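You operate a simulated robot arm through the tools that you are given. There is no shell and no other tool. Be economical: measure what you need, move in short steps, check, and stop when the job is done.

The job below is to be done with a simulated two-armed robot. You get a single attempt, and the scene is never put back.

TASK
Move both jars from the blue crate into the green one, then carry the blue crate to the green mat.
Fine: one jar a free cell; free the blue lever to lift and lock it again after. Where these are worked on the way, their far stop is far enough and under half their travel is too little: blue lever.

Only the result counts: the job must be done as asked and must still hold three seconds after the hand-in. Knocking over, shifting, dropping, spilling or breaking anything else fails it.

THE ROBOT
Two 6-joint arms with two-finger parallel grippers on one trunk, on a base that drives. Base frame: it is fixed to the floor where the robot stands at the start and does not move with it; the origin is under the middle of the robot, x ahead of it, y to its left, z up; the surface under the hand at the start is at about z = 800. Lengths are in mm, angles in rad, forces in N, time in s.
The left shoulder is at the start at [70, 166, 1380], the right one opposite. With the tool pointing down near the work surface each hand reaches from about 380 to 800 mm from the robot's upright axis, wherever it stands, measured 20 degrees to its own side. Places, roughly: blue lever [400, -300, 900]; crate [500, -700, 800]; green lever [400, -700, 900]; orange stop [400, -1200, 800]; teal stop [400, -1300, 800]; top of the green mat [700, -1200, 800]. Payload 3.91 kg a hand.
The tool frame of a hand sits at the grasp point between the pads (the TCP): z along the fingers, y along the line on which they close. The tips reach 30 mm beyond it. Largest opening 110 mm; finger width 20, thickness 10; the body of the gripper, 48 by 112 mm, starts 55 mm behind the TCP.
Orientation is told as [roll, pitch, yaw] about the base's x, y, z axes, in that order, counted from this pose: with the fingers straight down and closing along the base's y, the tool's x points along the base's -x, its y along +y and its z along -z.

THE INTERFACE
- The arms move only by the tool arm_command. It takes "left_plan", "right_plan" or both (then of equal length, played together; a hand with none holds still); each is a list of rows, each a list of 2 entries, a list of its own where there are three numbers: the shift along the tool's x, y, z in units of 300 mm (1.0 is 300 mm), then the turn, a rotation vector about the tool's x, y, z in units of 45 degrees (1.0 is 45 degrees). In form: [[[dx, dy, dz], [ax, ay, az]], ...]. A call has 1 to 12 rows; each row is the pose to reach, as a shift and turn from the pose commanded when the call began, along the tool's axes at that moment. "left_fingers" and "right_fingers" are, for a hand that has rows, the gripper command, from -1 (shut) to 1 (fully open), values between in proportion, set as the call begins (left out, the last holds). A call with a number of a shift or a turn outside -1 to 1 is refused whole. Rows are played at 5 a second. More than 50 mm and 0.15 rad between two rows, or a gripper value outside its range, and nothing of the call is played. Where a pose cannot be reached the arm comes as near as it can. A force on the tool above 90 N (or 10 N above the force at the start of the call, whichever is more), or a blocked arm, ends the call early, and 0.2 s more pass. The fingers move at their own pace (about 108 mm/s each) and stop on an object; they squeeze with about 41 N. The grip force told is the motor's: it shows also when the fingers shut on nothing. Time passes only in rows, and 0.2 s behind the last, so rows that repeat a pose let the fingers close. The reply holds the time, the measured pose of the TCP, the force on the tool along the base axes, the opening and the grip force, in the units named above and with some noise, with the torque about the TCP (base axes, N m) and any sound that the robot's microphone picked up.
- Cameras (640 x 400 px; columns grow to the right, rows downward): "scene" is now at [105.9, -2.6, 1566.6]; the picture's right is [-0.06, -1.00, 0.00], its down [-0.93, 0.06, -0.36] and it looks along [0.36, -0.02, -0.93] (base axes); focal length 214 px, centre (320, 200). "left" rides on the left gripper at [77, -7, -115] in its tool frame; the picture's right is [0.09, 1.00, 0.00], its down [-0.80, 0.07, -0.59] and it looks along [-0.59, 0.05, 0.80] (tool axes); focal length 270 px, centre (320, 200). "right" rides on the right gripper at [77, 7, -114] in its tool frame; the picture's right is [-0.09, 1.00, 0.00], its down [-0.80, -0.07, -0.59] and it looks along [-0.59, -0.05, 0.80] (tool axes); focal length 270 px, centre (320, 200). There is no depth. A picture from a camera that has moved, and an enlarged one, comes with that camera's place and axes in the base frame and with its lens.
- snapshot(camera): a new picture of that camera. No time passes.
- raise_lower(by): slides the trunk up (or, below 0, down) by that many mm; the arms and the scene camera ride with it, the base frame stays. It gives what a move gives, with no picture.
- steer(legs): drives the robot by 1 to 6 legs, each [ahead, left, turn to the left] in mm, mm and rad, along the robot's own axes; the way and the turn of a leg run together, so that a leg with both is an arc; at most 1500 mm and 3.142 rad a leg. The arms and the cameras ride along, it lands a little off, and it stops where it bumps. It gives what a move gives.
- pan_tilt(pan, tilt): turns the head with the scene camera to pan (to the left, within 1.501 rad either way) and tilt (down, from -0.506 to 1.204), counted from straight ahead of the robot. It gives what a move gives.
- enlarge(camera, box): a new picture of the part [left, top, right, bottom] of that camera's present view, enlarged. No time passes.
- job_done(): hands the job in; it is judged then, once.

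Work in short steps. Places have to be worked out from the pictures, the camera data and where the tool is seen: move nearer, look again, correct. Check each grasp and each placing, and mend what went wrong. You have 120 turns and 100 pictures in all, those below and enlarged ones among them. Open the grippers and draw the arms clear of the work before you hand the job in, unless the task says otherwise; then end with one line.

The tools are called after ">>>" as name(argument=value, ...) on one line, values as JSON. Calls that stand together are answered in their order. arm_command: Moves the arms, as the interface text tells. Its arguments: {"type":"object","properties":{"left_plan":{"type":"array"},"left_fingers":{"type":"number"},"right_plan":{"type":"array"},"right_fingers":{"type":"number"}},"required":[]} The other tools are called the same way: raise_lower (by) slides the trunk up or down; steer (legs) drives the base; pan_tilt (pan, tilt) turns the head that bears the scene camera; snapshot (camera) takes a picture; enlarge (camera, box) takes an enlarged picture of a part of a camera's view; job_done () hands the job in.

At the start:

```text
time: 0.0
left_tool_pos: [81.4, 311.4, 454.3]
left_tcp_rot: [0.076, -0.099, -0.031]
left_wrist_force: [-0.7, 0.1, -0.2]
left_ft_torque: [-0.01, 0.03, 0.0]
left_width: 110.1
left_finger_force: 0.0
right_tool_pos: [426.1, -473.0, 1199.8]
right_tcp_rot: [0.0, 0.0, -0.001]
right_wrist_force: [0.7, 0.2, -0.2]
right_ft_torque: [0.01, 0.03, 0.02]
right_width: 109.9
right_finger_force: 0.0
trunk travel left (down, up): [-875.0, 65.0]
robot x, y, heading: [-0.6, 3.2, -0.001]
head pan, tilt: [-0.063, 1.201]
```

scene: 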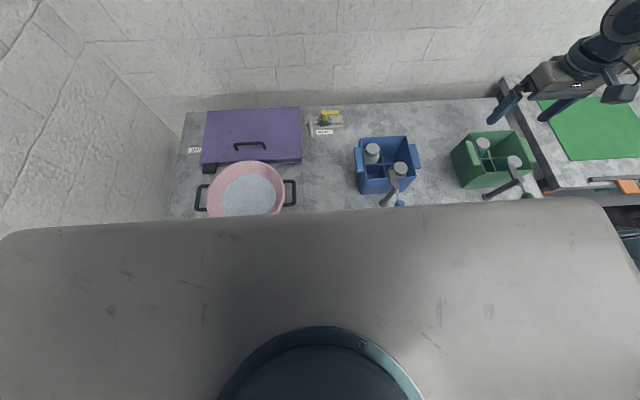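
right: 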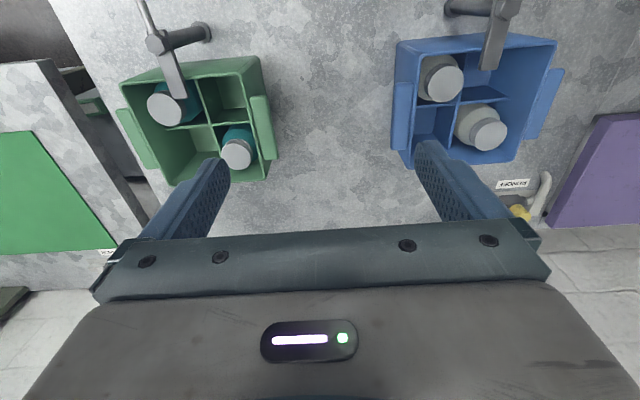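
left: 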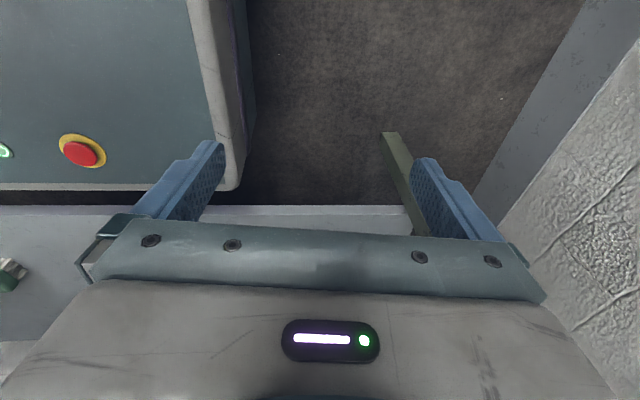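

I start by looking closely at the crates and levers from the right-hand camera, and at the mat from the scene camera.

>>> enlarge(camera="right", box=[380, 0, 580, 220])

>>> enlarge(camera="right", box=[90, 0, 290, 200])

>>> enlarge(camera="scene", box=[440, 60, 640, 260])

>>> enlarge(camera="scene", box=[300, 90, 440, 220])

```text
1.82 times, centred on (480, 110) of right
camera zoom: at [347.7, -465.4, 1312.8], right [0.09, 1.0, 0.0], down [0.8, -0.07, 0.59], along [0.59, -0.05, -0.8], focal length 491 px, centre (29, 364)
```

zoom: 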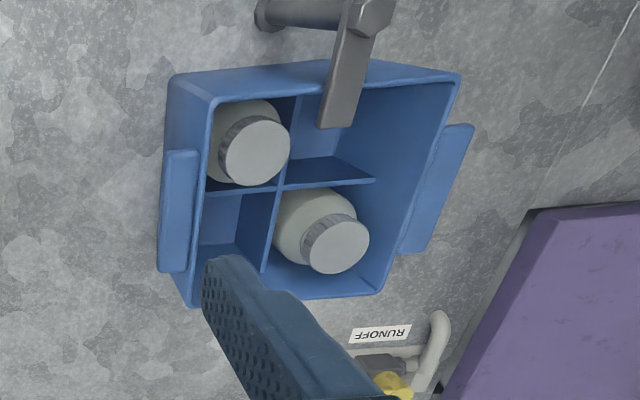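

```text
2.00 times, centred on (190, 100) of right
camera zoom: at [347.7, -465.4, 1312.8], right [0.09, 1.0, 0.0], down [0.8, -0.07, 0.59], along [0.59, -0.05, -0.8], focal length 541 px, centre (580, 400)
```

zoom: 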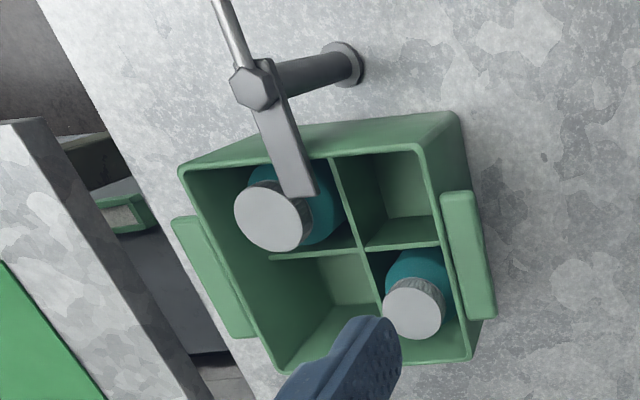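

```text
2.00 times, centred on (540, 160) of scene
camera zoom: at [105.9, -2.6, 1566.6], right [-0.06, -1.0, 0.0], down [-0.93, 0.06, -0.36], along [0.36, -0.02, -0.93], focal length 429 px, centre (-120, 280)
```

zoom: 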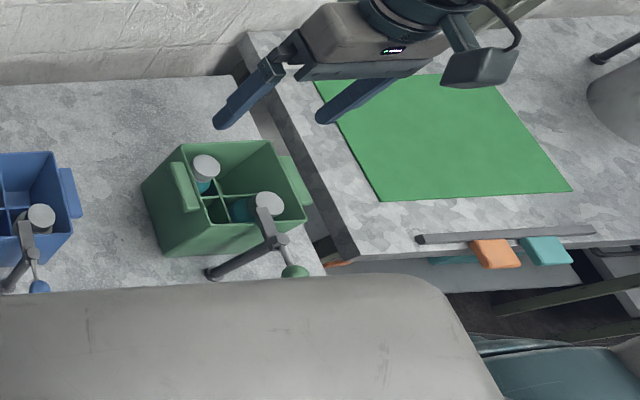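

```text
3.08 times, centred on (370, 155) of scene
camera zoom: at [105.9, -2.6, 1566.6], right [-0.06, -1.0, 0.0], down [-0.93, 0.06, -0.36], along [0.36, -0.02, -0.93], focal length 660 px, centre (166, 338)
```

zoom: 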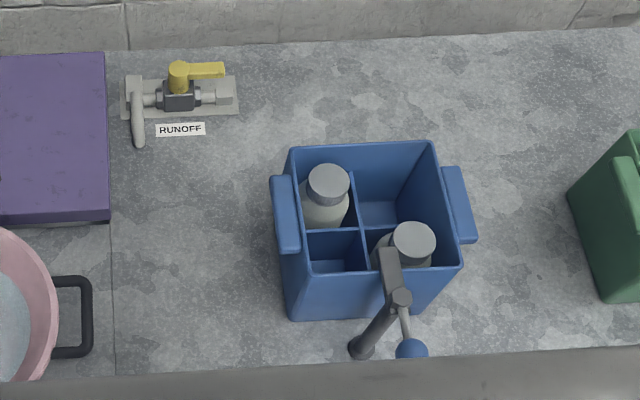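

The blue lever hub works out near [373,-260,950] with its bar over the near rim, the ball near [318,-258,950], and the jar caps near [455,-301,920] and [535,-219,920]. I look to the right before any driving.

>>> pan_tilt(pan=-1.0, tilt=0.7)

>>> snapshot(camera="scene")

>>> pan_tilt(pan=-1.5, tilt=1.0)

>>> snapshot(camera="scene")

```text
time: 1.2
left_tool_pos: [81.6, 310.8, 453.4]
left_tcp_rot: [0.077, -0.1, -0.03]
left_wrist_force: [-0.5, -0.3, 0.0]
left_ft_torque: [-0.02, 0.03, 0.0]
left_width: 109.9
left_finger_force: 0.0
right_tool_pos: [426.0, -473.1, 1198.5]
right_tcp_rot: [0.001, 0.0, 0.002]
right_wrist_force: [-0.7, 0.6, -0.8]
right_ft_torque: [-0.01, 0.02, 0.02]
right_width: 109.9
right_finger_force: 0.1
trunk travel left (down, up): [-875.0, 65.0]
robot x, y, heading: [-2.5, 3.1, 0.002]
head pan, tilt: [-1.0, 0.7]
```

```text
92 pictures are left
camera scene: at [96.1, -70.6, 1602.5], right [-0.84, -0.54, 0.0], down [-0.35, 0.54, -0.76], along [0.41, -0.64, -0.64], focal length 214 px, centre (320, 200)
```

scene: 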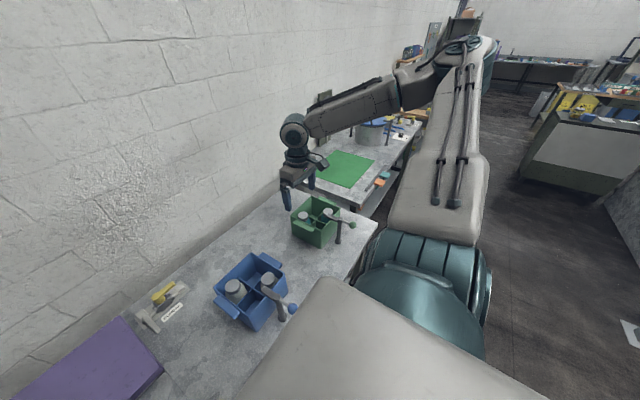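

```text
time: 2.2
left_tool_pos: [82.0, 311.0, 454.1]
left_tcp_rot: [0.076, -0.099, -0.033]
left_wrist_force: [0.4, -0.7, 0.6]
left_ft_torque: [0.01, -0.03, 0.01]
left_width: 110.0
left_finger_force: 0.0
right_tool_pos: [425.6, -473.9, 1198.6]
right_tcp_rot: [0.001, -0.001, 0.002]
right_wrist_force: [-0.4, -0.1, -0.5]
right_ft_torque: [0.02, -0.02, 0.02]
right_width: 109.9
right_finger_force: 0.0
trunk travel left (down, up): [-875.0, 65.0]
robot x, y, heading: [-0.2, 1.4, -0.007]
head pan, tilt: [-1.499, 1.0]
```

```text
91 pictures are left
camera scene: at [55.2, -68.7, 1579.2], right [-1.0, -0.07, 0.0], down [-0.06, 0.84, -0.54], along [0.04, -0.54, -0.84], focal length 214 px, centre (320, 200)
```

scene: 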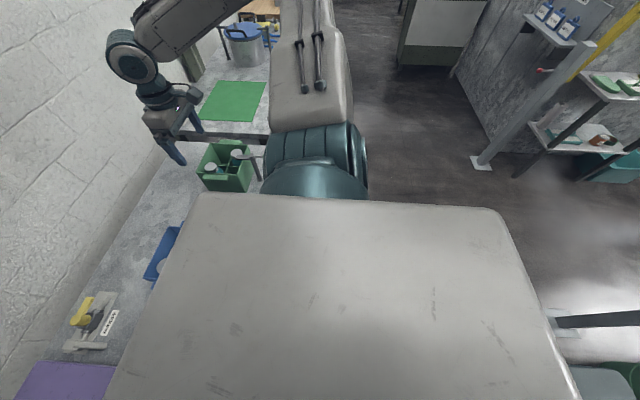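

The floor lane to the right is clear. I now tilt the head back to the crates and move nothing else, to inspect the lever up close.

>>> pan_tilt(pan=-0.7, tilt=0.9)

>>> enlarge(camera="scene", box=[200, 180, 360, 300])

>>> enlarge(camera="right", box=[400, 0, 560, 100])

```text
time: 3.3
left_tool_pos: [82.1, 311.1, 454.5]
left_tcp_rot: [0.077, -0.099, -0.032]
left_wrist_force: [-0.1, 0.6, 0.0]
left_ft_torque: [-0.03, -0.02, 0.01]
left_width: 110.2
left_finger_force: 0.0
right_tool_pos: [424.5, -474.1, 1199.1]
right_tcp_rot: [0.0, -0.001, 0.0]
right_wrist_force: [-0.6, 0.2, -0.2]
right_ft_torque: [0.03, -0.01, 0.01]
right_width: 109.9
right_finger_force: 0.0
trunk travel left (down, up): [-875.0, 65.0]
robot x, y, heading: [0.9, -1.7, 0.001]
head pan, tilt: [-0.7, 0.901]
```

```text
3.33 times, centred on (280, 240) of scene
camera zoom: at [107.8, -47.9, 1586.4], right [-0.64, -0.76, 0.0], down [-0.6, 0.51, -0.62], along [0.47, -0.4, -0.78], focal length 715 px, centre (453, 67)
```

zoom: 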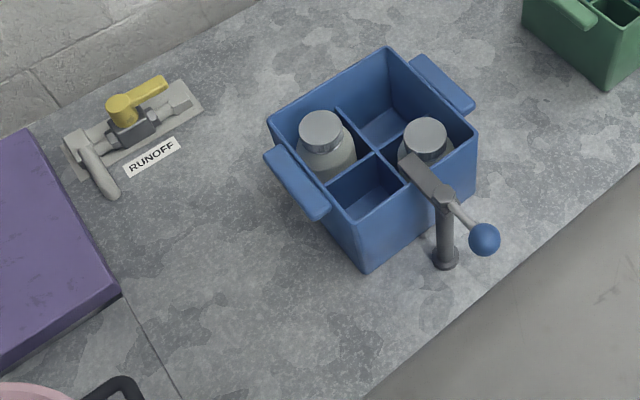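

```text
4.00 times, centred on (480, 50) of right
camera zoom: at [347.7, -465.5, 1312.8], right [0.09, 1.0, 0.0], down [0.8, -0.07, 0.59], along [0.59, -0.05, -0.8], focal length 1081 px, centre (-320, 800)
```

zoom: 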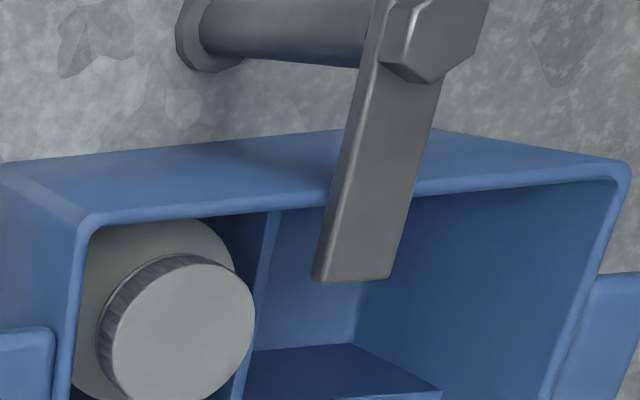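

The ball reads near [313,-258,955], the hub near [372,-260,950]. I bring the right hand above the ball and look.

>>> arm_command(right_plan=[[[0.06, 0.12, 0.05], [0, 0, 0]], [[0.12, 0.24, 0.11], [0, 0, 0]], [[0.18, 0.36, 0.16], [0, 0, 0]], [[0.24, 0.48, 0.22], [0, 0, 0]], [[0.3, 0.6, 0.27], [0, 0, 0]], [[0.37, 0.72, 0.33], [0, 0, 0]], [[0.37, 0.72, 0.33], [0, 0, 0]]], right_fingers=0)

>>> snapshot(camera="right")

>>> snapshot(camera="scene")

```text
time: 4.9
left_tool_pos: [82.2, 311.1, 453.7]
left_tcp_rot: [0.075, -0.098, -0.03]
left_wrist_force: [1.0, 0.4, 0.7]
left_ft_torque: [-0.01, 0.04, 0.01]
left_width: 110.2
left_finger_force: 0.0
right_tool_pos: [326.0, -311.0, 1095.3]
right_tcp_rot: [0.0, 0.001, -0.001]
right_wrist_force: [-0.8, 0.6, 0.2]
right_ft_torque: [-0.01, 0.02, 0.01]
right_width: 54.9
right_finger_force: 0.0
right hand out of reach, approached as far as the arm can: row 5, 6, 7
trunk travel left (down, up): [-875.0, 65.0]
robot x, y, heading: [0.8, 0.1, 0.003]
head pan, tilt: [-0.7, 0.901]
```

```text
88 pictures are left
camera right: at [248.1, -303.4, 1210.0], right [0.09, 1.0, 0.0], down [0.8, -0.07, 0.59], along [0.59, -0.05, -0.8], focal length 270 px, centre (320, 200)
```

right: 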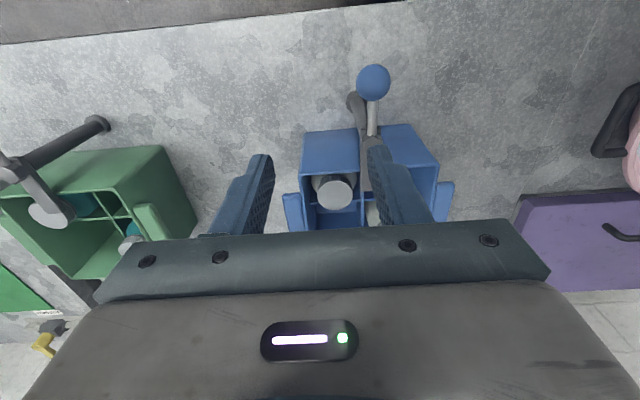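

```text
87 pictures are left
camera scene: at [108.9, -46.3, 1586.4], right [-0.64, -0.77, 0.0], down [-0.6, 0.5, -0.62], along [0.47, -0.4, -0.78], focal length 214 px, centre (320, 200)
```

scene: 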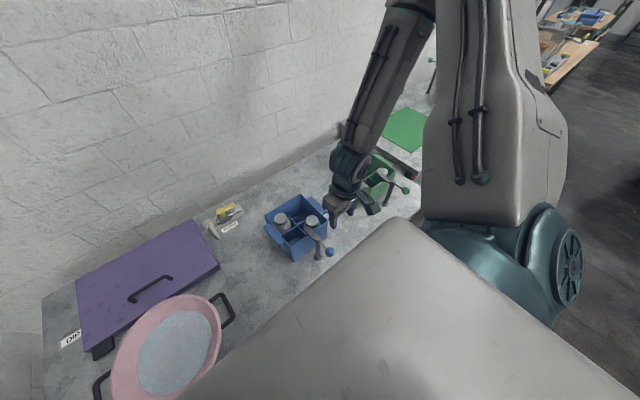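

The hand is too close to the robot's axis there. I back the base by 160 mm so the ball falls mid-reach.

>>> steer(legs=[[-160, 0, 0]])

```text
time: 6.3
left_tool_pos: [-76.3, 311.3, 453.7]
left_tcp_rot: [0.077, -0.096, -0.03]
left_wrist_force: [0.0, -1.5, 0.5]
left_ft_torque: [0.01, 0.02, -0.02]
left_width: 110.2
left_finger_force: 0.0
right_tool_pos: [167.6, -312.1, 1095.5]
right_tcp_rot: [0.0, 0.005, 0.003]
right_wrist_force: [-0.3, 0.6, 0.5]
right_ft_torque: [-0.01, 0.0, -0.02]
right_width: 55.0
right_finger_force: 0.1
trunk travel left (down, up): [-875.0, 65.0]
robot x, y, heading: [-159.8, 1.7, 0.002]
head pan, tilt: [-0.7, 0.901]
```

Move toward above the ball in a first part-step, to learn which pose the shifts count from.

>>> arm_command(right_plan=[[[-0.14, 0, 0], [0, 0, 0]], [[-0.28, 0, 0], [0, 0, 0]], [[-0.4, 0, 0], [0, 0, 0]], [[-0.4, 0, 0], [0, 0, 0]]])

```text
time: 7.3
left_tool_pos: [-77.7, 310.6, 454.1]
left_tcp_rot: [0.076, -0.102, -0.029]
left_wrist_force: [-0.5, -0.1, 0.4]
left_ft_torque: [0.02, 0.02, 0.02]
left_width: 110.0
left_finger_force: 0.1
right_tool_pos: [264.2, -355.0, 1100.7]
right_tcp_rot: [0.002, -0.004, 0.003]
right_wrist_force: [0.0, 0.5, -0.3]
right_ft_torque: [0.01, 0.0, -0.06]
right_width: 55.4
right_finger_force: 0.0
right hand out of reach, approached as far as the arm can: row 1, 2, 3, 4
trunk travel left (down, up): [-875.0, 65.0]
robot x, y, heading: [-157.8, -0.7, -0.003]
head pan, tilt: [-0.7, 0.901]
```

Still short, perhaps because the hand is too high relative to the shoulder. I raise the trunk fully and come down lower.

>>> raise_lower(by=64)

>>> arm_command(right_plan=[[[-0.06, 0, 0.12], [0, 0, 0]], [[-0.12, 0, 0.24], [0, 0, 0]], [[-0.12, 0, 0.38], [0, 0, 0]], [[-0.12, 0, 0.38], [0, 0, 0]]])

```text
time: 8.3
left_tool_pos: [-77.2, 310.3, 517.7]
left_tcp_rot: [0.077, -0.099, -0.031]
left_wrist_force: [-0.2, -0.3, 0.2]
left_ft_torque: [-0.01, 0.0, -0.01]
left_width: 109.9
left_finger_force: 0.1
right_tool_pos: [265.4, -356.1, 1165.3]
right_tcp_rot: [0.002, -0.001, 0.001]
right_wrist_force: [0.0, 0.8, 0.6]
right_ft_torque: [-0.01, 0.01, 0.02]
right_width: 54.9
right_finger_force: 0.0
trunk travel left (down, up): [-939.0, 1.0]
robot x, y, heading: [-158.7, -1.8, 0.001]
head pan, tilt: [-0.7, 0.901]
```

```text
time: 9.3
left_tool_pos: [-77.2, 312.1, 516.8]
left_tcp_rot: [0.077, -0.1, -0.03]
left_wrist_force: [0.3, -0.6, -0.3]
left_ft_torque: [0.04, -0.01, 0.01]
left_width: 110.1
left_finger_force: 0.0
right_tool_pos: [282.7, -387.6, 1064.0]
right_tcp_rot: [0.003, -0.002, 0.001]
right_wrist_force: [0.2, 0.3, 0.0]
right_ft_torque: [0.0, -0.02, 0.0]
right_width: 54.8
right_finger_force: 0.1
right hand out of reach, approached as far as the arm can: row 1, 2, 3, 4
trunk travel left (down, up): [-939.0, 1.0]
robot x, y, heading: [-158.9, -0.9, 0.002]
head pan, tilt: [-0.7, 0.901]
```

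The shortfall keeps the same bearing, so it looks like a joint limit tied to hand yaw. I try turning the hand to the left (yaw +0.44) while holding the commanded spot.

>>> arm_command(right_plan=[[[0, 0, 0], [0, 0, -0.19]], [[0, 0, 0], [0, 0, -0.38]], [[0, 0, 0], [0, 0, -0.56]], [[0, 0, 0], [0, 0, -0.56]]])

>>> snapshot(camera="scene")

```text
time: 10.3
left_tool_pos: [-77.0, 311.1, 518.6]
left_tcp_rot: [0.077, -0.1, -0.031]
left_wrist_force: [-0.3, 0.1, 0.2]
left_ft_torque: [0.02, 0.01, -0.01]
left_width: 110.0
left_finger_force: 0.0
right_tool_pos: [281.7, -387.9, 1063.6]
right_tcp_rot: [0.002, 0.0, 0.444]
right_wrist_force: [0.2, -0.5, -0.5]
right_ft_torque: [-0.01, -0.01, 0.0]
right_width: 54.9
right_finger_force: 0.0
trunk travel left (down, up): [-939.0, 1.0]
robot x, y, heading: [-158.5, 0.1, -0.005]
head pan, tilt: [-0.7, 0.901]
```

```text
86 pictures are left
camera scene: at [-51.8, -47.8, 1650.4], right [-0.64, -0.77, 0.0], down [-0.6, 0.5, -0.62], along [0.48, -0.4, -0.78], focal length 214 px, centre (320, 200)
```

scene: 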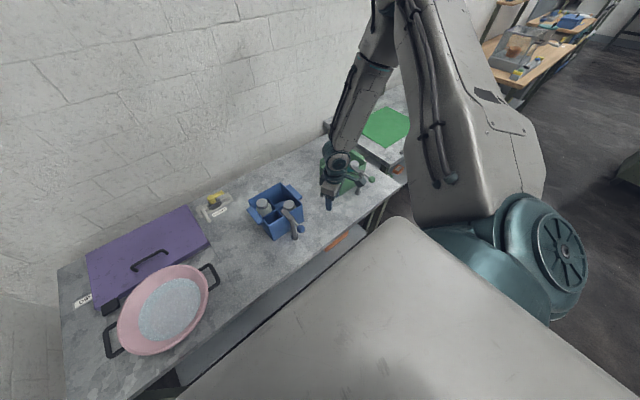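

The commanded pose resets to what was reached, and the yawed hand is in reach. I try again toward above the ball with this yaw.

>>> arm_command(right_plan=[[[-0.09, 0.114, 0], [0, 0, 0]], [[-0.18, 0.228, 0], [0, 0, 0]], [[-0.274, 0.342, 0], [0, 0, 0]], [[-0.274, 0.342, 0], [0, 0, 0]]])

```text
time: 11.3
left_tool_pos: [-77.1, 311.1, 518.0]
left_tcp_rot: [0.078, -0.099, -0.03]
left_wrist_force: [-0.2, 0.0, -0.5]
left_ft_torque: [0.02, -0.01, -0.01]
left_width: 110.1
left_finger_force: 0.1
right_tool_pos: [249.7, -361.5, 1087.3]
right_tcp_rot: [0.002, -0.002, 0.441]
right_wrist_force: [0.2, 0.3, 0.5]
right_ft_torque: [0.0, 0.0, 0.02]
right_width: 54.8
right_finger_force: 0.1
right hand out of reach, approached as far as the arm can: row 1, 2, 3, 4
trunk travel left (down, up): [-939.0, 1.0]
robot x, y, heading: [-156.7, 1.3, 0.001]
head pan, tilt: [-0.7, 0.901]
```

Yaw isn't the limit; it's a bearing limit at the shoulder. I turn the robot 0.35 to the left so the ball falls more to the right arm's side.

>>> steer(legs=[[0, 0, 0.35]])

>>> snapshot(camera="right")

```text
time: 12.8
left_tool_pos: [-189.2, 320.2, 517.0]
left_tcp_rot: [0.076, -0.1, 0.32]
left_wrist_force: [0.1, -0.1, -0.4]
left_ft_torque: [-0.02, 0.01, 0.05]
left_width: 110.0
left_finger_force: 0.1
right_tool_pos: [348.3, -201.2, 1086.2]
right_tcp_rot: [0.002, 0.0, 0.791]
right_wrist_force: [0.0, -0.8, -0.3]
right_ft_torque: [0.01, -0.01, 0.03]
right_width: 55.0
right_finger_force: 0.1
trunk travel left (down, up): [-939.0, 1.0]
robot x, y, heading: [-159.5, -1.8, 0.35]
head pan, tilt: [-0.7, 0.901]
```

```text
85 pictures are left
camera right: at [289.0, -250.2, 1200.4], right [-0.65, 0.76, 0.0], down [0.61, 0.52, 0.6], along [0.45, 0.39, -0.8], focal length 270 px, centre (320, 200)
```

right: 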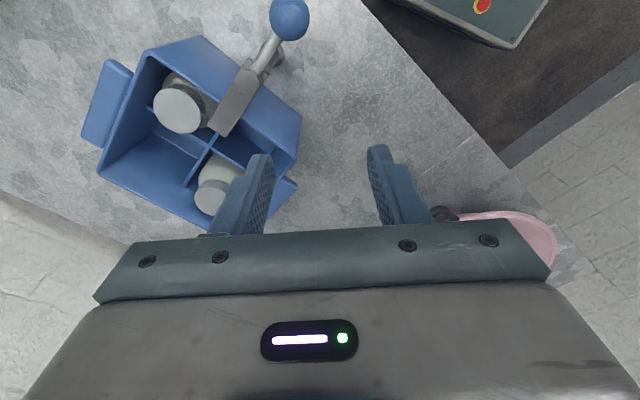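

The ball is confirmed at about [312,-259,957]. I turn the hand back to yaw ≈0 and centre it above the ball.

>>> arm_command(right_plan=[[[0.037, -0.008, 0], [0, 0, 0.165]], [[0.074, -0.017, 0], [0, 0, 0.33]], [[0.111, -0.025, 0], [0, 0, 0.495]], [[0.148, -0.034, 0], [0, 0, 0.66]], [[0.185, -0.042, 0], [0, 0, 0.825]], [[0.222, -0.051, 0], [0, 0, 0.99]], [[0.222, -0.051, 0], [0, 0, 0.99]]])

>>> snapshot(camera="right")

```text
time: 14.4
left_tool_pos: [-190.2, 320.9, 518.0]
left_tcp_rot: [0.078, -0.098, 0.32]
left_wrist_force: [0.4, -0.7, 0.8]
left_ft_torque: [-0.02, -0.03, -0.01]
left_width: 110.2
left_finger_force: 0.0
right_tool_pos: [312.6, -256.7, 1086.2]
right_tcp_rot: [0.002, 0.0, 0.011]
right_wrist_force: [-0.4, 0.7, 0.2]
right_ft_torque: [-0.04, -0.01, -0.01]
right_width: 54.9
right_finger_force: 0.0
trunk travel left (down, up): [-939.0, 1.0]
robot x, y, heading: [-162.0, -1.8, 0.347]
head pan, tilt: [-0.7, 0.901]
```

```text
84 pictures are left
camera right: at [234.8, -249.8, 1200.6], right [0.08, 1.0, 0.0], down [0.8, -0.06, 0.59], along [0.59, -0.04, -0.8], focal length 270 px, centre (320, 200)
```

right: 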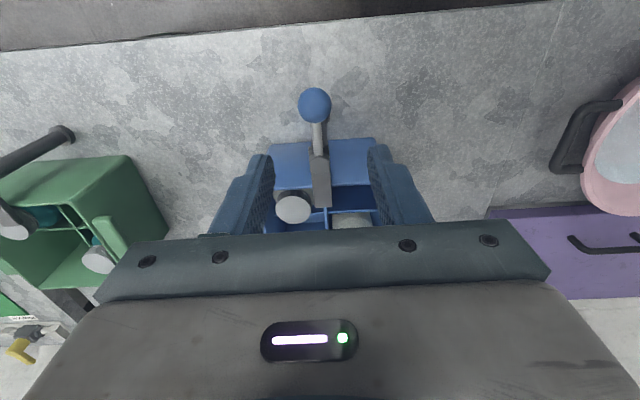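

Ball still at about [309,-259,957]; the hand is right above. I descend with the fingers at 55 mm around the ball.

>>> arm_command(right_plan=[[[0.01, -0.009, 0.14], [0, 0, 0]], [[0.01, -0.009, 0.28], [0, 0, 0]], [[0.01, -0.009, 0.43], [0, 0, 0]], [[0.01, -0.009, 0.43], [0, 0, 0]]])

>>> snapshot(camera="right")

>>> enlarge(camera="scene", box=[160, 120, 400, 300])

```text
time: 15.4
left_tool_pos: [-189.5, 319.6, 516.9]
left_tcp_rot: [0.077, -0.099, 0.319]
left_wrist_force: [0.4, 0.0, 0.2]
left_ft_torque: [0.02, 0.04, 0.02]
left_width: 110.2
left_finger_force: 0.1
right_tool_pos: [311.7, -275.8, 1006.9]
right_tcp_rot: [0.003, 0.001, 0.013]
right_wrist_force: [-0.7, 0.4, -0.1]
right_ft_torque: [0.02, -0.03, 0.01]
right_width: 54.9
right_finger_force: 0.1
right hand out of reach, approached as far as the arm can: row 2, 3, 4
trunk travel left (down, up): [-939.0, 1.0]
robot x, y, heading: [-160.6, -3.0, 0.352]
head pan, tilt: [-0.7, 0.901]
```

```text
83 pictures are left
camera right: at [234.0, -268.8, 1121.1], right [0.08, 1.0, 0.0], down [0.8, -0.06, 0.59], along [0.59, -0.04, -0.8], focal length 270 px, centre (320, 200)
```

right: 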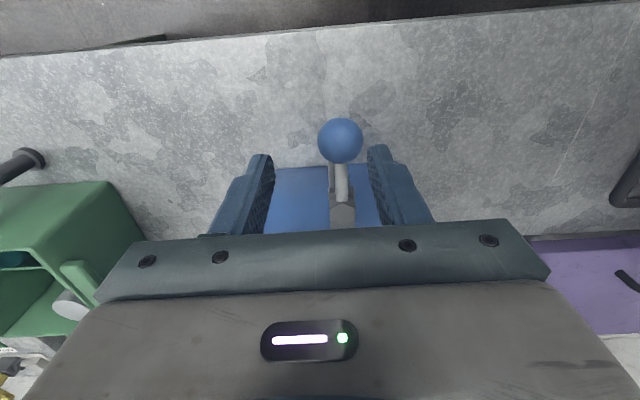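

```text
2.22 times, centred on (280, 210) of scene
camera zoom: at [-42.1, -7.8, 1650.4], right [-0.34, -0.94, 0.0], down [-0.74, 0.27, -0.62], along [0.58, -0.21, -0.78], focal length 477 px, centre (409, 178)
```

zoom: 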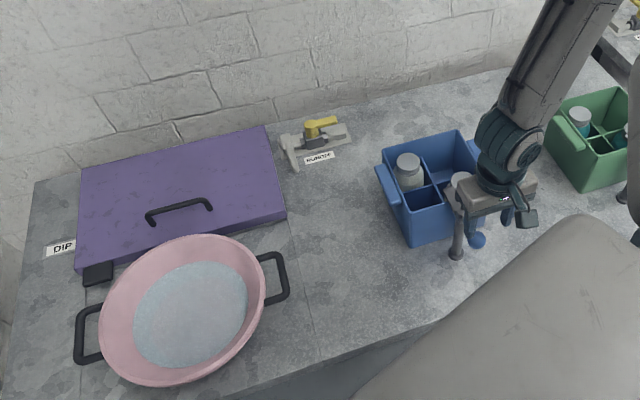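

As I go lower the reach limit tightens; perhaps it's best nearer the 20° direction further out. I lift and test that region over free table between crate and bowl.

>>> arm_command(right_plan=[[[0, 0, -0.15], [0, 0, 0]], [[-0.07, 0.14, -0.18], [0, 0, 0]], [[-0.14, 0.28, -0.18], [0, 0, 0]], [[-0.21, 0.42, -0.18], [0, 0, 0]], [[-0.28, 0.56, -0.18], [0, 0, 0]], [[-0.36, 0.7, -0.18], [0, 0, 0]], [[-0.44, 0.83, -0.18], [0, 0, 0]], [[-0.44, 0.83, -0.18], [0, 0, 0]]])

```text
time: 17.2
left_tool_pos: [-189.7, 320.0, 517.8]
left_tcp_rot: [0.077, -0.099, 0.319]
left_wrist_force: [0.0, 0.2, 0.9]
left_ft_torque: [0.0, -0.03, 0.03]
left_width: 110.2
left_finger_force: 0.1
right_tool_pos: [397.7, -205.6, 1101.0]
right_tcp_rot: [0.006, -0.002, 0.013]
right_wrist_force: [0.5, 0.3, 0.0]
right_ft_torque: [0.01, 0.01, 0.0]
right_width: 55.0
right_finger_force: 0.0
right hand out of reach, approached as far as the arm can: row 3, 4, 5, 6, 7, 8
trunk travel left (down, up): [-939.0, 1.0]
robot x, y, heading: [-159.4, -2.0, 0.35]
head pan, tilt: [-0.7, 0.901]
```

The arm can't swing inside about 30° outboard of its own shoulder, so I'll work further outboard. I move the base back and turn to 0.5 so the ball lies comfortably at the right arm's side.

>>> steer(legs=[[-126, 36, 0], [0, 0, 0.15]])

```text
time: 19.1
left_tool_pos: [-367.2, 304.4, 518.0]
left_tcp_rot: [0.078, -0.099, 0.463]
left_wrist_force: [-0.5, 0.0, -0.5]
left_ft_torque: [0.01, 0.04, 0.03]
left_width: 109.9
left_finger_force: 0.1
right_tool_pos: [289.0, -133.8, 1099.7]
right_tcp_rot: [0.005, 0.0, 0.158]
right_wrist_force: [0.0, -0.1, 0.0]
right_ft_torque: [0.01, 0.0, 0.01]
right_width: 55.1
right_finger_force: 0.1
trunk travel left (down, up): [-939.0, 1.0]
robot x, y, heading: [-296.1, -11.2, 0.491]
head pan, tilt: [-0.7, 0.901]
```

Reached the new stance. Now over the ball again, yaw to 0.

>>> arm_command(right_plan=[[[0, -0.14, 0], [0, 0, 0.07]], [[0, -0.28, 0.06], [0, 0, 0.14]], [[-0.004, -0.422, 0.13], [0, 0, 0.2]], [[-0.004, -0.422, 0.13], [0, 0, 0.2]]])

>>> snapshot(camera="right")

```text
time: 20.1
left_tool_pos: [-368.6, 304.6, 518.0]
left_tcp_rot: [0.076, -0.1, 0.462]
left_wrist_force: [-0.5, 0.3, 0.7]
left_ft_torque: [0.01, 0.02, 0.01]
left_width: 109.8
left_finger_force: 0.0
right_tool_pos: [309.8, -254.9, 1061.9]
right_tcp_rot: [0.003, -0.001, 0.001]
right_wrist_force: [-0.3, -0.1, 0.1]
right_ft_torque: [0.0, -0.01, 0.0]
right_width: 55.0
right_finger_force: 0.2
trunk travel left (down, up): [-939.0, 1.0]
robot x, y, heading: [-294.6, -9.2, 0.494]
head pan, tilt: [-0.7, 0.901]
```

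```text
81 pictures are left
camera right: at [232.0, -247.1, 1175.9], right [0.09, 1.0, 0.0], down [0.8, -0.07, 0.59], along [0.59, -0.05, -0.8], focal length 270 px, centre (320, 200)
```

right: 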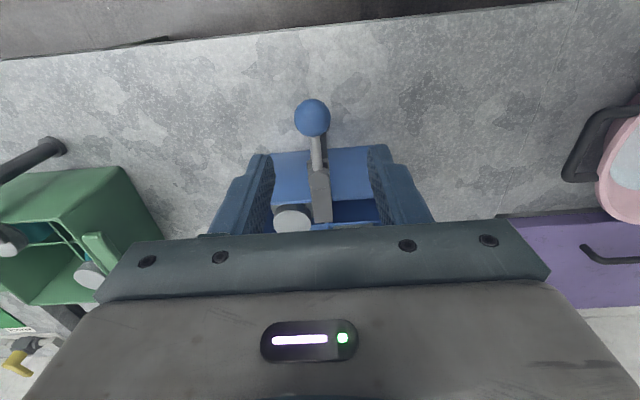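

Ball at about [309,-260]. Descend around it.

>>> arm_command(right_plan=[[[0, -0.017, 0.12], [0, 0, 0]], [[0, -0.017, 0.24], [0, 0, 0]], [[0, -0.017, 0.35], [0, 0, 0]], [[0, -0.017, 0.35], [0, 0, 0]]])

>>> snapshot(camera="right")

>>> pan_tilt(pan=-0.8, tilt=0.75)

>>> snapshot(camera="scene")

```text
time: 21.1
left_tool_pos: [-368.0, 303.2, 517.4]
left_tcp_rot: [0.076, -0.099, 0.463]
left_wrist_force: [-0.1, -0.1, -0.3]
left_ft_torque: [-0.01, 0.04, -0.02]
left_width: 109.9
left_finger_force: 0.0
right_tool_pos: [304.2, -273.0, 991.0]
right_tcp_rot: [0.006, -0.002, 0.0]
right_wrist_force: [-0.3, -0.4, -0.1]
right_ft_torque: [-0.03, 0.05, -0.03]
right_width: 54.8
right_finger_force: 0.1
right hand out of reach, approached as far as the arm can: row 2, 3, 4
trunk travel left (down, up): [-939.0, 1.0]
robot x, y, heading: [-295.6, -8.8, 0.493]
head pan, tilt: [-0.7, 0.901]
```

```text
80 pictures are left
camera right: at [226.1, -265.5, 1104.5], right [0.09, 1.0, 0.0], down [0.8, -0.07, 0.59], along [0.59, -0.05, -0.8], focal length 270 px, centre (320, 200)
```

right: 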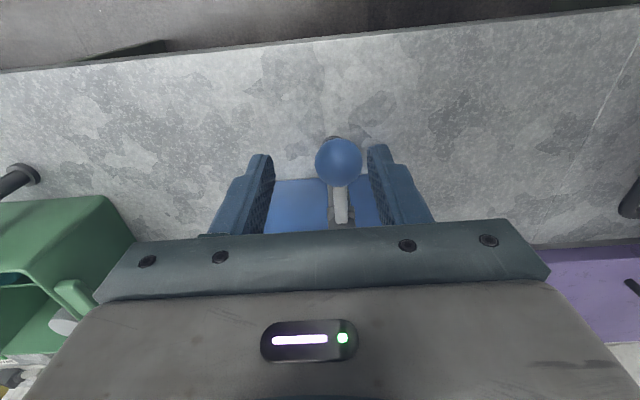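

```text
time: 21.9
left_tool_pos: [-368.0, 303.6, 517.8]
left_tcp_rot: [0.078, -0.1, 0.462]
left_wrist_force: [-1.2, 0.5, -0.8]
left_ft_torque: [0.0, 0.01, 0.0]
left_width: 109.6
left_finger_force: 0.1
right_tool_pos: [303.9, -272.2, 991.2]
right_tcp_rot: [0.005, 0.001, 0.001]
right_wrist_force: [0.4, 0.9, 0.5]
right_ft_torque: [-0.02, -0.02, 0.02]
right_width: 54.9
right_finger_force: 0.1
trunk travel left (down, up): [-939.0, 1.0]
robot x, y, heading: [-292.3, -8.3, 0.493]
head pan, tilt: [-0.799, 0.75]
```

```text
79 pictures are left
camera scene: at [-169.5, -9.2, 1662.2], right [-0.3, -0.95, 0.0], down [-0.65, 0.2, -0.73], along [0.7, -0.22, -0.68], focal length 214 px, centre (320, 200)
```

scene: 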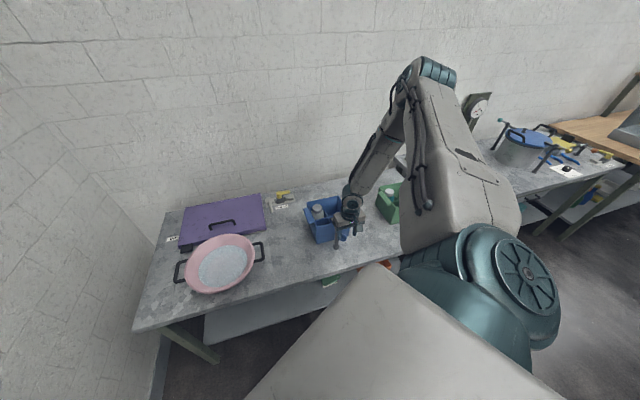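

The arm's own downward travel is the limit here, so the trunk should do the lowering. I lift slightly and centre over the ball, then lower the trunk.

>>> arm_command(right_plan=[[[0, 0.0, -0.12], [0, 0, 0]], [[-0.017, 0.04, -0.2], [0, 0, 0]], [[-0.017, 0.04, -0.2], [0, 0, 0]]])

>>> raise_lower(by=-60)

```text
time: 22.6
left_tool_pos: [-367.1, 305.1, 517.9]
left_tcp_rot: [0.078, -0.097, 0.463]
left_wrist_force: [-0.1, 0.1, -0.3]
left_ft_torque: [0.02, 0.0, 0.0]
left_width: 109.8
left_finger_force: 0.1
right_tool_pos: [311.6, -259.3, 1048.1]
right_tcp_rot: [0.003, 0.002, -0.001]
right_wrist_force: [-1.3, 0.5, 0.0]
right_ft_torque: [0.02, 0.02, -0.03]
right_width: 54.8
right_finger_force: 0.0
trunk travel left (down, up): [-939.0, 1.0]
robot x, y, heading: [-295.7, -10.8, 0.489]
head pan, tilt: [-0.799, 0.75]
```

```text
time: 23.6
left_tool_pos: [-367.7, 303.5, 457.8]
left_tcp_rot: [0.075, -0.1, 0.463]
left_wrist_force: [-0.6, -0.3, 0.3]
left_ft_torque: [0.04, 0.0, -0.01]
left_width: 110.0
left_finger_force: 0.1
right_tool_pos: [310.9, -262.4, 988.7]
right_tcp_rot: [0.004, 0.001, -0.001]
right_wrist_force: [-0.7, 0.5, 0.0]
right_ft_torque: [0.01, -0.02, 0.02]
right_width: 55.0
right_finger_force: 0.0
trunk travel left (down, up): [-879.0, 61.0]
robot x, y, heading: [-292.3, -12.8, 0.496]
head pan, tilt: [-0.799, 0.75]
```

Works as intended. Lower 32 more to the ball's height and look.

>>> raise_lower(by=-32)

>>> snapshot(camera="right")

>>> enlarge(camera="scene", box=[280, 160, 420, 260])

```text
time: 24.4
left_tool_pos: [-367.7, 303.0, 426.2]
left_tcp_rot: [0.077, -0.098, 0.463]
left_wrist_force: [0.4, 0.1, -0.1]
left_ft_torque: [-0.02, 0.0, -0.02]
left_width: 109.9
left_finger_force: 0.0
right_tool_pos: [309.5, -260.2, 956.3]
right_tcp_rot: [0.004, 0.0, 0.001]
right_wrist_force: [0.2, 0.0, -0.3]
right_ft_torque: [-0.03, 0.02, 0.01]
right_width: 55.0
right_finger_force: 0.1
trunk travel left (down, up): [-847.0, 93.0]
robot x, y, heading: [-293.7, -9.1, 0.495]
head pan, tilt: [-0.799, 0.75]
```

```text
78 pictures are left
camera right: at [232.8, -254.2, 1070.9], right [0.09, 1.0, 0.0], down [0.8, -0.07, 0.59], along [0.59, -0.05, -0.8], focal length 270 px, centre (320, 200)
```

right: 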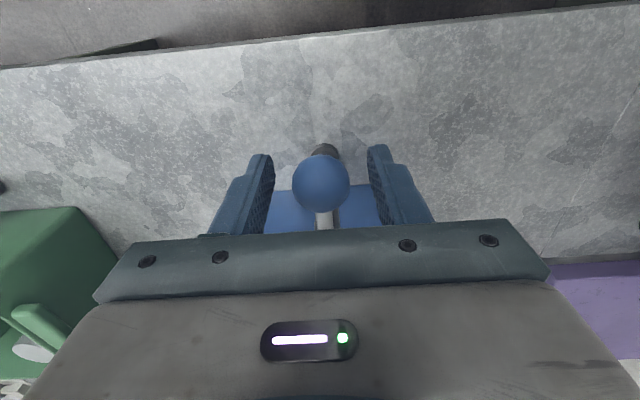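

```text
4.00 times, centred on (350, 210) of scene
camera zoom: at [-170.2, -9.5, 1570.3], right [-0.3, -0.95, 0.0], down [-0.65, 0.2, -0.73], along [0.7, -0.22, -0.68], focal length 858 px, centre (200, 160)
```

zoom: 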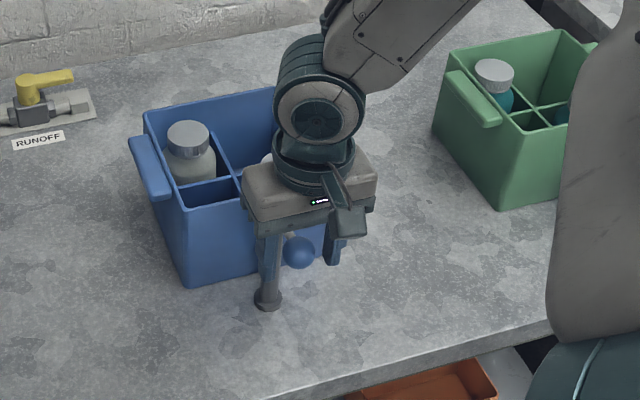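

The ball sits centred between the fingers at about z=957. I close to a loose fit and try a small arc (ball toward +y), watching the force.

>>> arm_command(right_plan=[[[0, 0, 0], [0, 0, 0]], [[0, 0, 0], [0, 0, 0]], [[-0.002, 0.029, 0], [0, 0, 0.178]], [[-0.008, 0.058, 0], [0, 0, 0.357]], [[-0.008, 0.058, 0], [0, 0, 0.357]]], right_fingers=-0.4)

>>> snapshot(camera="right")

```text
time: 25.6
left_tool_pos: [-368.1, 301.5, 427.1]
left_tcp_rot: [0.082, -0.102, 0.463]
left_wrist_force: [-0.3, -0.3, -0.4]
left_ft_torque: [0.0, 0.0, -0.03]
left_width: 109.8
left_finger_force: 0.0
right_tool_pos: [312.6, -250.0, 954.1]
right_tcp_rot: [0.005, 0.003, -0.281]
right_wrist_force: [-0.7, -34.0, 4.1]
right_ft_torque: [-0.34, -0.21, 0.09]
right_width: 49.2
right_finger_force: 16.8
trunk travel left (down, up): [-847.0, 93.0]
robot x, y, heading: [-296.3, -13.5, 0.496]
head pan, tilt: [-0.799, 0.75]
```

```text
76 pictures are left
camera right: at [239.2, -222.5, 1068.2], right [0.36, 0.93, 0.01], down [0.75, -0.3, 0.59], along [0.55, -0.21, -0.81], focal length 270 px, centre (320, 200)
```

right: 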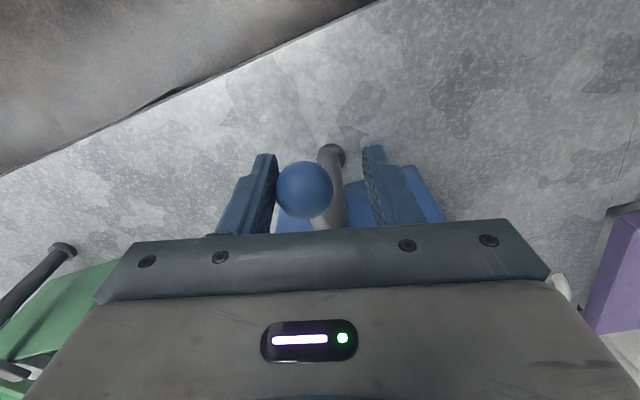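

The ball is blocked toward +y (-34 N, no movement), so the lever opens the other way. I return to the neutral pose first.

>>> arm_command(right_plan=[[[-0.004, -0.029, 0], [0, 0, -0.178]], [[-0.008, -0.058, 0], [0, 0, -0.357]], [[-0.008, -0.058, 0], [0, 0, -0.357]], [[-0.008, -0.058, 0], [0, 0, -0.357]]], right_fingers=-0.4)

>>> snapshot(camera="right")

```text
time: 26.6
left_tool_pos: [-367.4, 304.4, 424.8]
left_tcp_rot: [0.078, -0.1, 0.464]
left_wrist_force: [-0.7, 0.2, -0.4]
left_ft_torque: [-0.02, 0.02, 0.03]
left_width: 110.1
left_finger_force: 0.1
right_tool_pos: [310.5, -260.4, 955.7]
right_tcp_rot: [0.005, 0.002, 0.001]
right_wrist_force: [-0.2, -0.2, 0.4]
right_ft_torque: [-0.01, 0.04, 0.0]
right_width: 33.0
right_finger_force: 0.1
trunk travel left (down, up): [-847.0, 93.0]
robot x, y, heading: [-289.9, -8.9, 0.497]
head pan, tilt: [-0.799, 0.75]
```

```text
75 pictures are left
camera right: at [233.1, -254.1, 1069.9], right [0.09, 1.0, 0.0], down [0.8, -0.07, 0.59], along [0.59, -0.05, -0.8], focal length 270 px, centre (320, 200)
```

right: 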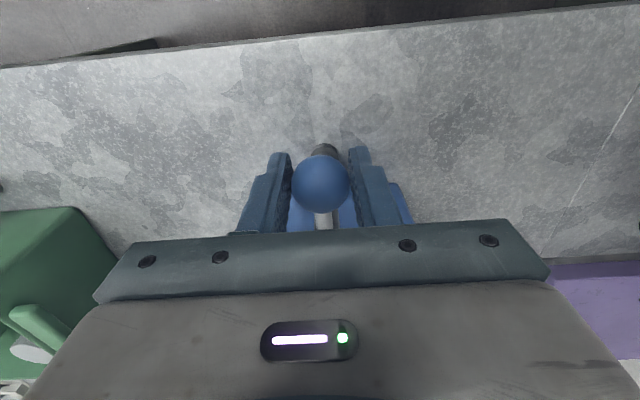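

Neutral again with a loose 33 mm fit. Now the arc toward -y.

>>> arm_command(right_plan=[[[-0.002, -0.029, 0], [0, 0, -0.178]], [[-0.008, -0.058, 0], [0, 0, -0.357]], [[-0.018, -0.086, 0], [0, 0, -0.535]], [[-0.032, -0.112, 0], [0, 0, -0.713]], [[-0.032, -0.112, 0], [0, 0, -0.713]]])

>>> snapshot(camera="right")

```text
time: 27.8
left_tool_pos: [-367.8, 303.9, 425.6]
left_tcp_rot: [0.081, -0.101, 0.461]
left_wrist_force: [0.1, 0.0, -0.1]
left_ft_torque: [-0.03, -0.01, -0.02]
left_width: 110.0
left_finger_force: 0.1
right_tool_pos: [320.6, -294.7, 955.4]
right_tcp_rot: [0.005, -0.002, 0.561]
right_wrist_force: [0.2, 0.2, -0.1]
right_ft_torque: [-0.01, -0.03, 0.0]
right_width: 32.9
right_finger_force: 0.1
trunk travel left (down, up): [-847.0, 93.0]
robot x, y, heading: [-293.6, -9.5, 0.493]
head pan, tilt: [-0.799, 0.75]
```

```text
74 pictures are left
camera right: at [251.1, -329.5, 1069.3], right [-0.46, 0.89, 0.0], down [0.72, 0.36, 0.6], along [0.53, 0.27, -0.8], focal length 270 px, centre (320, 200)
```

right: 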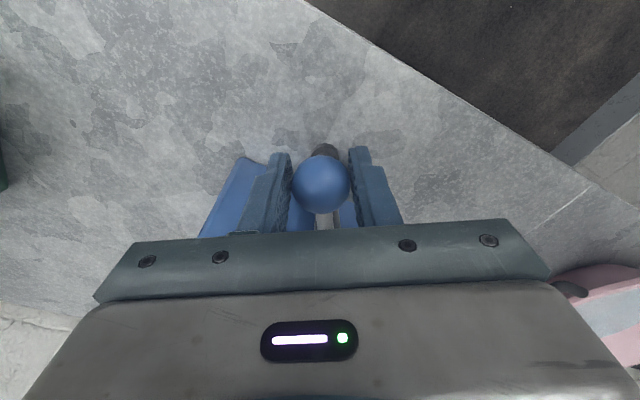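

The lever swings freely this way. The arc is self-similar in the tool frame, so I repeat it.

>>> arm_command(right_plan=[[[-0.002, -0.029, 0], [0, 0, -0.178]], [[-0.008, -0.058, 0], [0, 0, -0.357]], [[-0.018, -0.086, 0], [0, 0, -0.535]], [[-0.032, -0.112, 0], [0, 0, -0.713]], [[-0.032, -0.112, 0], [0, 0, -0.713]]])

>>> snapshot(camera="right")

```text
time: 29.0
left_tool_pos: [-368.6, 303.2, 424.9]
left_tcp_rot: [0.077, -0.1, 0.463]
left_wrist_force: [-0.6, -0.4, 0.5]
left_ft_torque: [-0.03, 0.0, 0.0]
left_width: 109.8
left_finger_force: 0.1
right_tool_pos: [346.9, -318.4, 954.6]
right_tcp_rot: [0.002, -0.003, 1.121]
right_wrist_force: [-0.3, -0.4, -1.1]
right_ft_torque: [0.0, -0.01, 0.04]
right_width: 32.9
right_finger_force: 0.5
trunk travel left (down, up): [-847.0, 93.0]
robot x, y, heading: [-295.6, -8.8, 0.5]
head pan, tilt: [-0.799, 0.75]
```

```text
73 pictures are left
camera right: at [305.7, -384.5, 1068.9], right [-0.86, 0.51, 0.0], down [0.41, 0.69, 0.6], along [0.3, 0.51, -0.8], focal length 270 px, centre (320, 200)
```

right: 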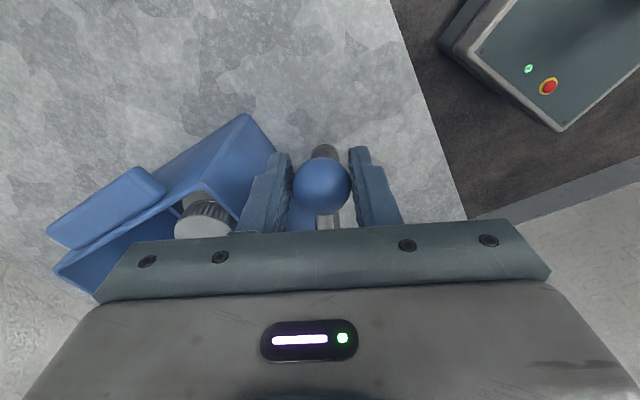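

Still free at 64°. I continue the arc till the stop.

>>> arm_command(right_plan=[[[-0.002, -0.029, 0], [0, 0, -0.178]], [[-0.008, -0.058, 0], [0, 0, -0.357]], [[-0.018, -0.086, 0], [0, 0, -0.535]], [[-0.018, -0.086, 0], [0, 0, -0.535]]])

>>> snapshot(camera="right")

>>> enlarge(camera="scene", box=[280, 160, 420, 260])

```text
time: 30.0
left_tool_pos: [-369.3, 304.9, 426.4]
left_tcp_rot: [0.074, -0.101, 0.462]
left_wrist_force: [0.4, 0.2, -0.3]
left_ft_torque: [0.0, -0.01, -0.04]
left_width: 110.1
left_finger_force: 0.1
right_tool_pos: [368.4, -324.0, 957.5]
right_tcp_rot: [0.003, -0.003, 1.542]
right_wrist_force: [-19.9, 5.5, -4.9]
right_ft_torque: [0.19, 0.12, -0.01]
right_width: 42.7
right_finger_force: 10.2
trunk travel left (down, up): [-847.0, 93.0]
robot x, y, heading: [-295.7, -6.7, 0.495]
head pan, tilt: [-0.799, 0.75]
```

```text
72 pictures are left
camera right: at [359.3, -400.6, 1071.3], right [-0.99, 0.12, 0.0], down [0.09, 0.8, 0.6], along [0.07, 0.59, -0.8], focal length 270 px, centre (320, 200)
```

right: 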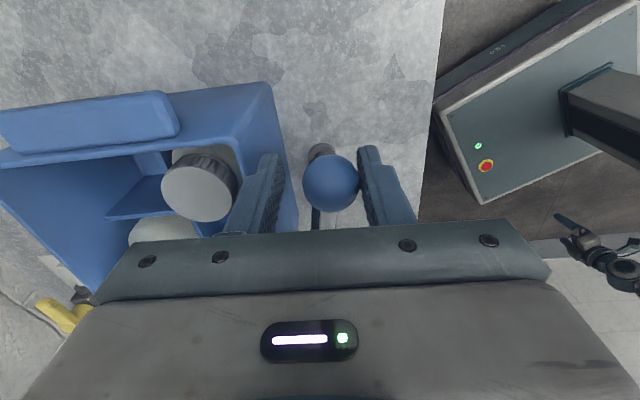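

```text
4.00 times, centred on (350, 210) of scene
camera zoom: at [-174.2, -9.0, 1570.6], right [-0.3, -0.95, 0.0], down [-0.65, 0.2, -0.73], along [0.7, -0.22, -0.68], focal length 858 px, centre (200, 160)
```

zoom: 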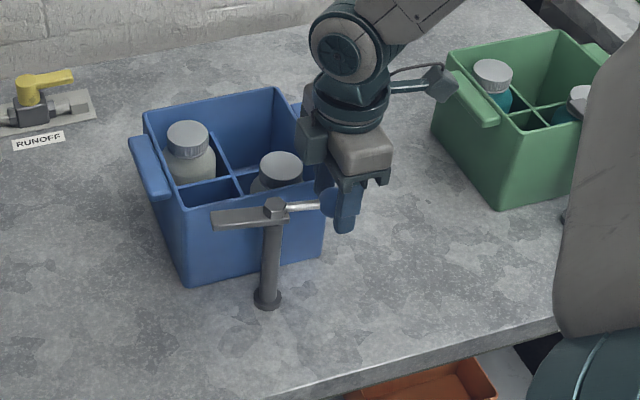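

The lever hit its far stop at about 85°; the bar is clear of the crate. I loosen slightly and lift by the trunk.

>>> arm_command(right_plan=[[[0, 0.01, 0], [0, 0, 0]], [[0, 0.01, 0], [0, 0, 0]]], right_fingers=-0.1)

>>> raise_lower(by=92)

>>> snapshot(camera="right")

```text
time: 30.6
left_tool_pos: [-367.8, 303.4, 425.6]
left_tcp_rot: [0.077, -0.1, 0.461]
left_wrist_force: [-0.1, -0.5, -0.2]
left_ft_torque: [0.0, 0.03, 0.01]
left_width: 110.0
left_finger_force: 0.1
right_tool_pos: [369.8, -325.9, 957.3]
right_tcp_rot: [-0.003, -0.002, 1.541]
right_wrist_force: [-0.2, -0.5, 0.2]
right_ft_torque: [-0.06, 0.01, 0.0]
right_width: 49.3
right_finger_force: 0.1
trunk travel left (down, up): [-847.0, 93.0]
robot x, y, heading: [-293.0, -10.9, 0.497]
head pan, tilt: [-0.799, 0.75]
```

```text
time: 31.9
left_tool_pos: [-368.0, 303.8, 518.0]
left_tcp_rot: [0.077, -0.1, 0.463]
left_wrist_force: [-0.2, 0.5, 0.9]
left_ft_torque: [0.03, 0.0, 0.0]
left_width: 110.1
left_finger_force: 0.1
right_tool_pos: [370.0, -325.0, 1048.6]
right_tcp_rot: [0.0, -0.005, 1.538]
right_wrist_force: [0.1, 0.0, 0.9]
right_ft_torque: [-0.02, 0.0, -0.01]
right_width: 49.5
right_finger_force: 0.0
trunk travel left (down, up): [-939.0, 1.0]
robot x, y, heading: [-293.1, -11.2, 0.499]
head pan, tilt: [-0.799, 0.75]
```

```text
70 pictures are left
camera right: at [359.8, -401.5, 1162.4], right [-0.99, 0.12, 0.0], down [0.1, 0.8, 0.6], along [0.07, 0.59, -0.8], focal length 270 px, centre (320, 200)
```

right: 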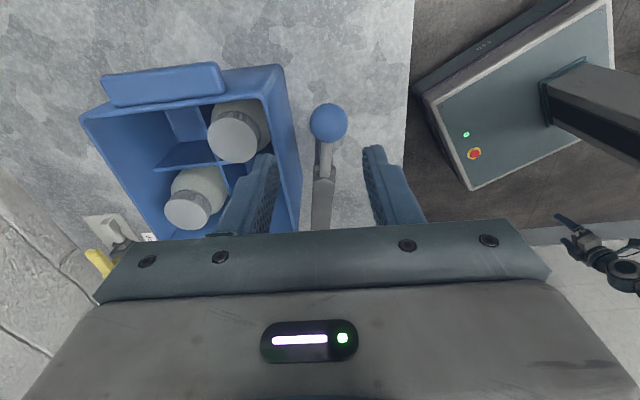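

Jar A's cap is near [454,-305,920], jar B's near [535,-223,920]. I move above jar A, turning the hand to the cell's diagonal (yaw 0.785), fingers at 64 mm.

>>> arm_command(right_plan=[[[-0.013, -0.047, -0.03], [0, 0, 0.16]], [[-0.026, -0.094, -0.06], [0, 0, 0.32]], [[-0.039, -0.14, -0.1], [0, 0, 0.48]], [[-0.052, -0.187, -0.1], [0, 0, 0.64]], [[-0.065, -0.234, -0.1], [0, 0, 0.8]], [[-0.079, -0.281, -0.1], [0, 0, 0.961]], [[-0.079, -0.281, -0.1], [0, 0, 0.961]]], right_fingers=0.16)

>>> snapshot(camera="right")

```text
time: 33.5
left_tool_pos: [-368.2, 302.8, 515.7]
left_tcp_rot: [0.077, -0.101, 0.463]
left_wrist_force: [1.0, -0.9, -0.1]
left_ft_torque: [0.03, -0.01, 0.0]
left_width: 110.1
left_finger_force: 0.0
right_tool_pos: [454.2, -303.3, 1077.9]
right_tcp_rot: [0.003, -0.003, 0.784]
right_wrist_force: [0.0, 0.2, -0.4]
right_ft_torque: [0.03, -0.01, 0.02]
right_width: 63.6
right_finger_force: 0.0
trunk travel left (down, up): [-939.0, 1.0]
robot x, y, heading: [-296.7, -10.1, 0.495]
head pan, tilt: [-0.799, 0.75]
```

```text
69 pictures are left
camera right: at [394.3, -352.0, 1191.6], right [-0.64, 0.77, 0.0], down [0.62, 0.51, 0.6], along [0.46, 0.38, -0.8], focal length 270 px, centre (320, 200)
```

right: 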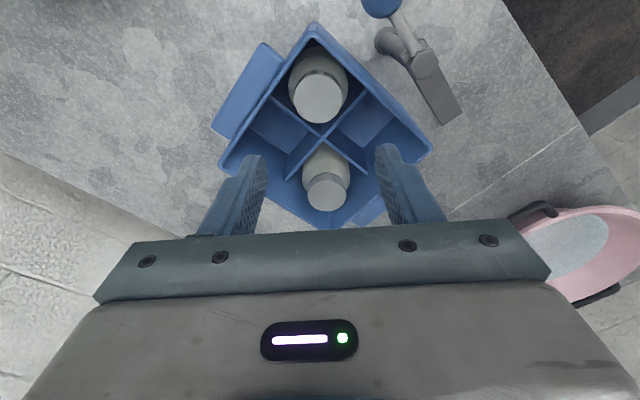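

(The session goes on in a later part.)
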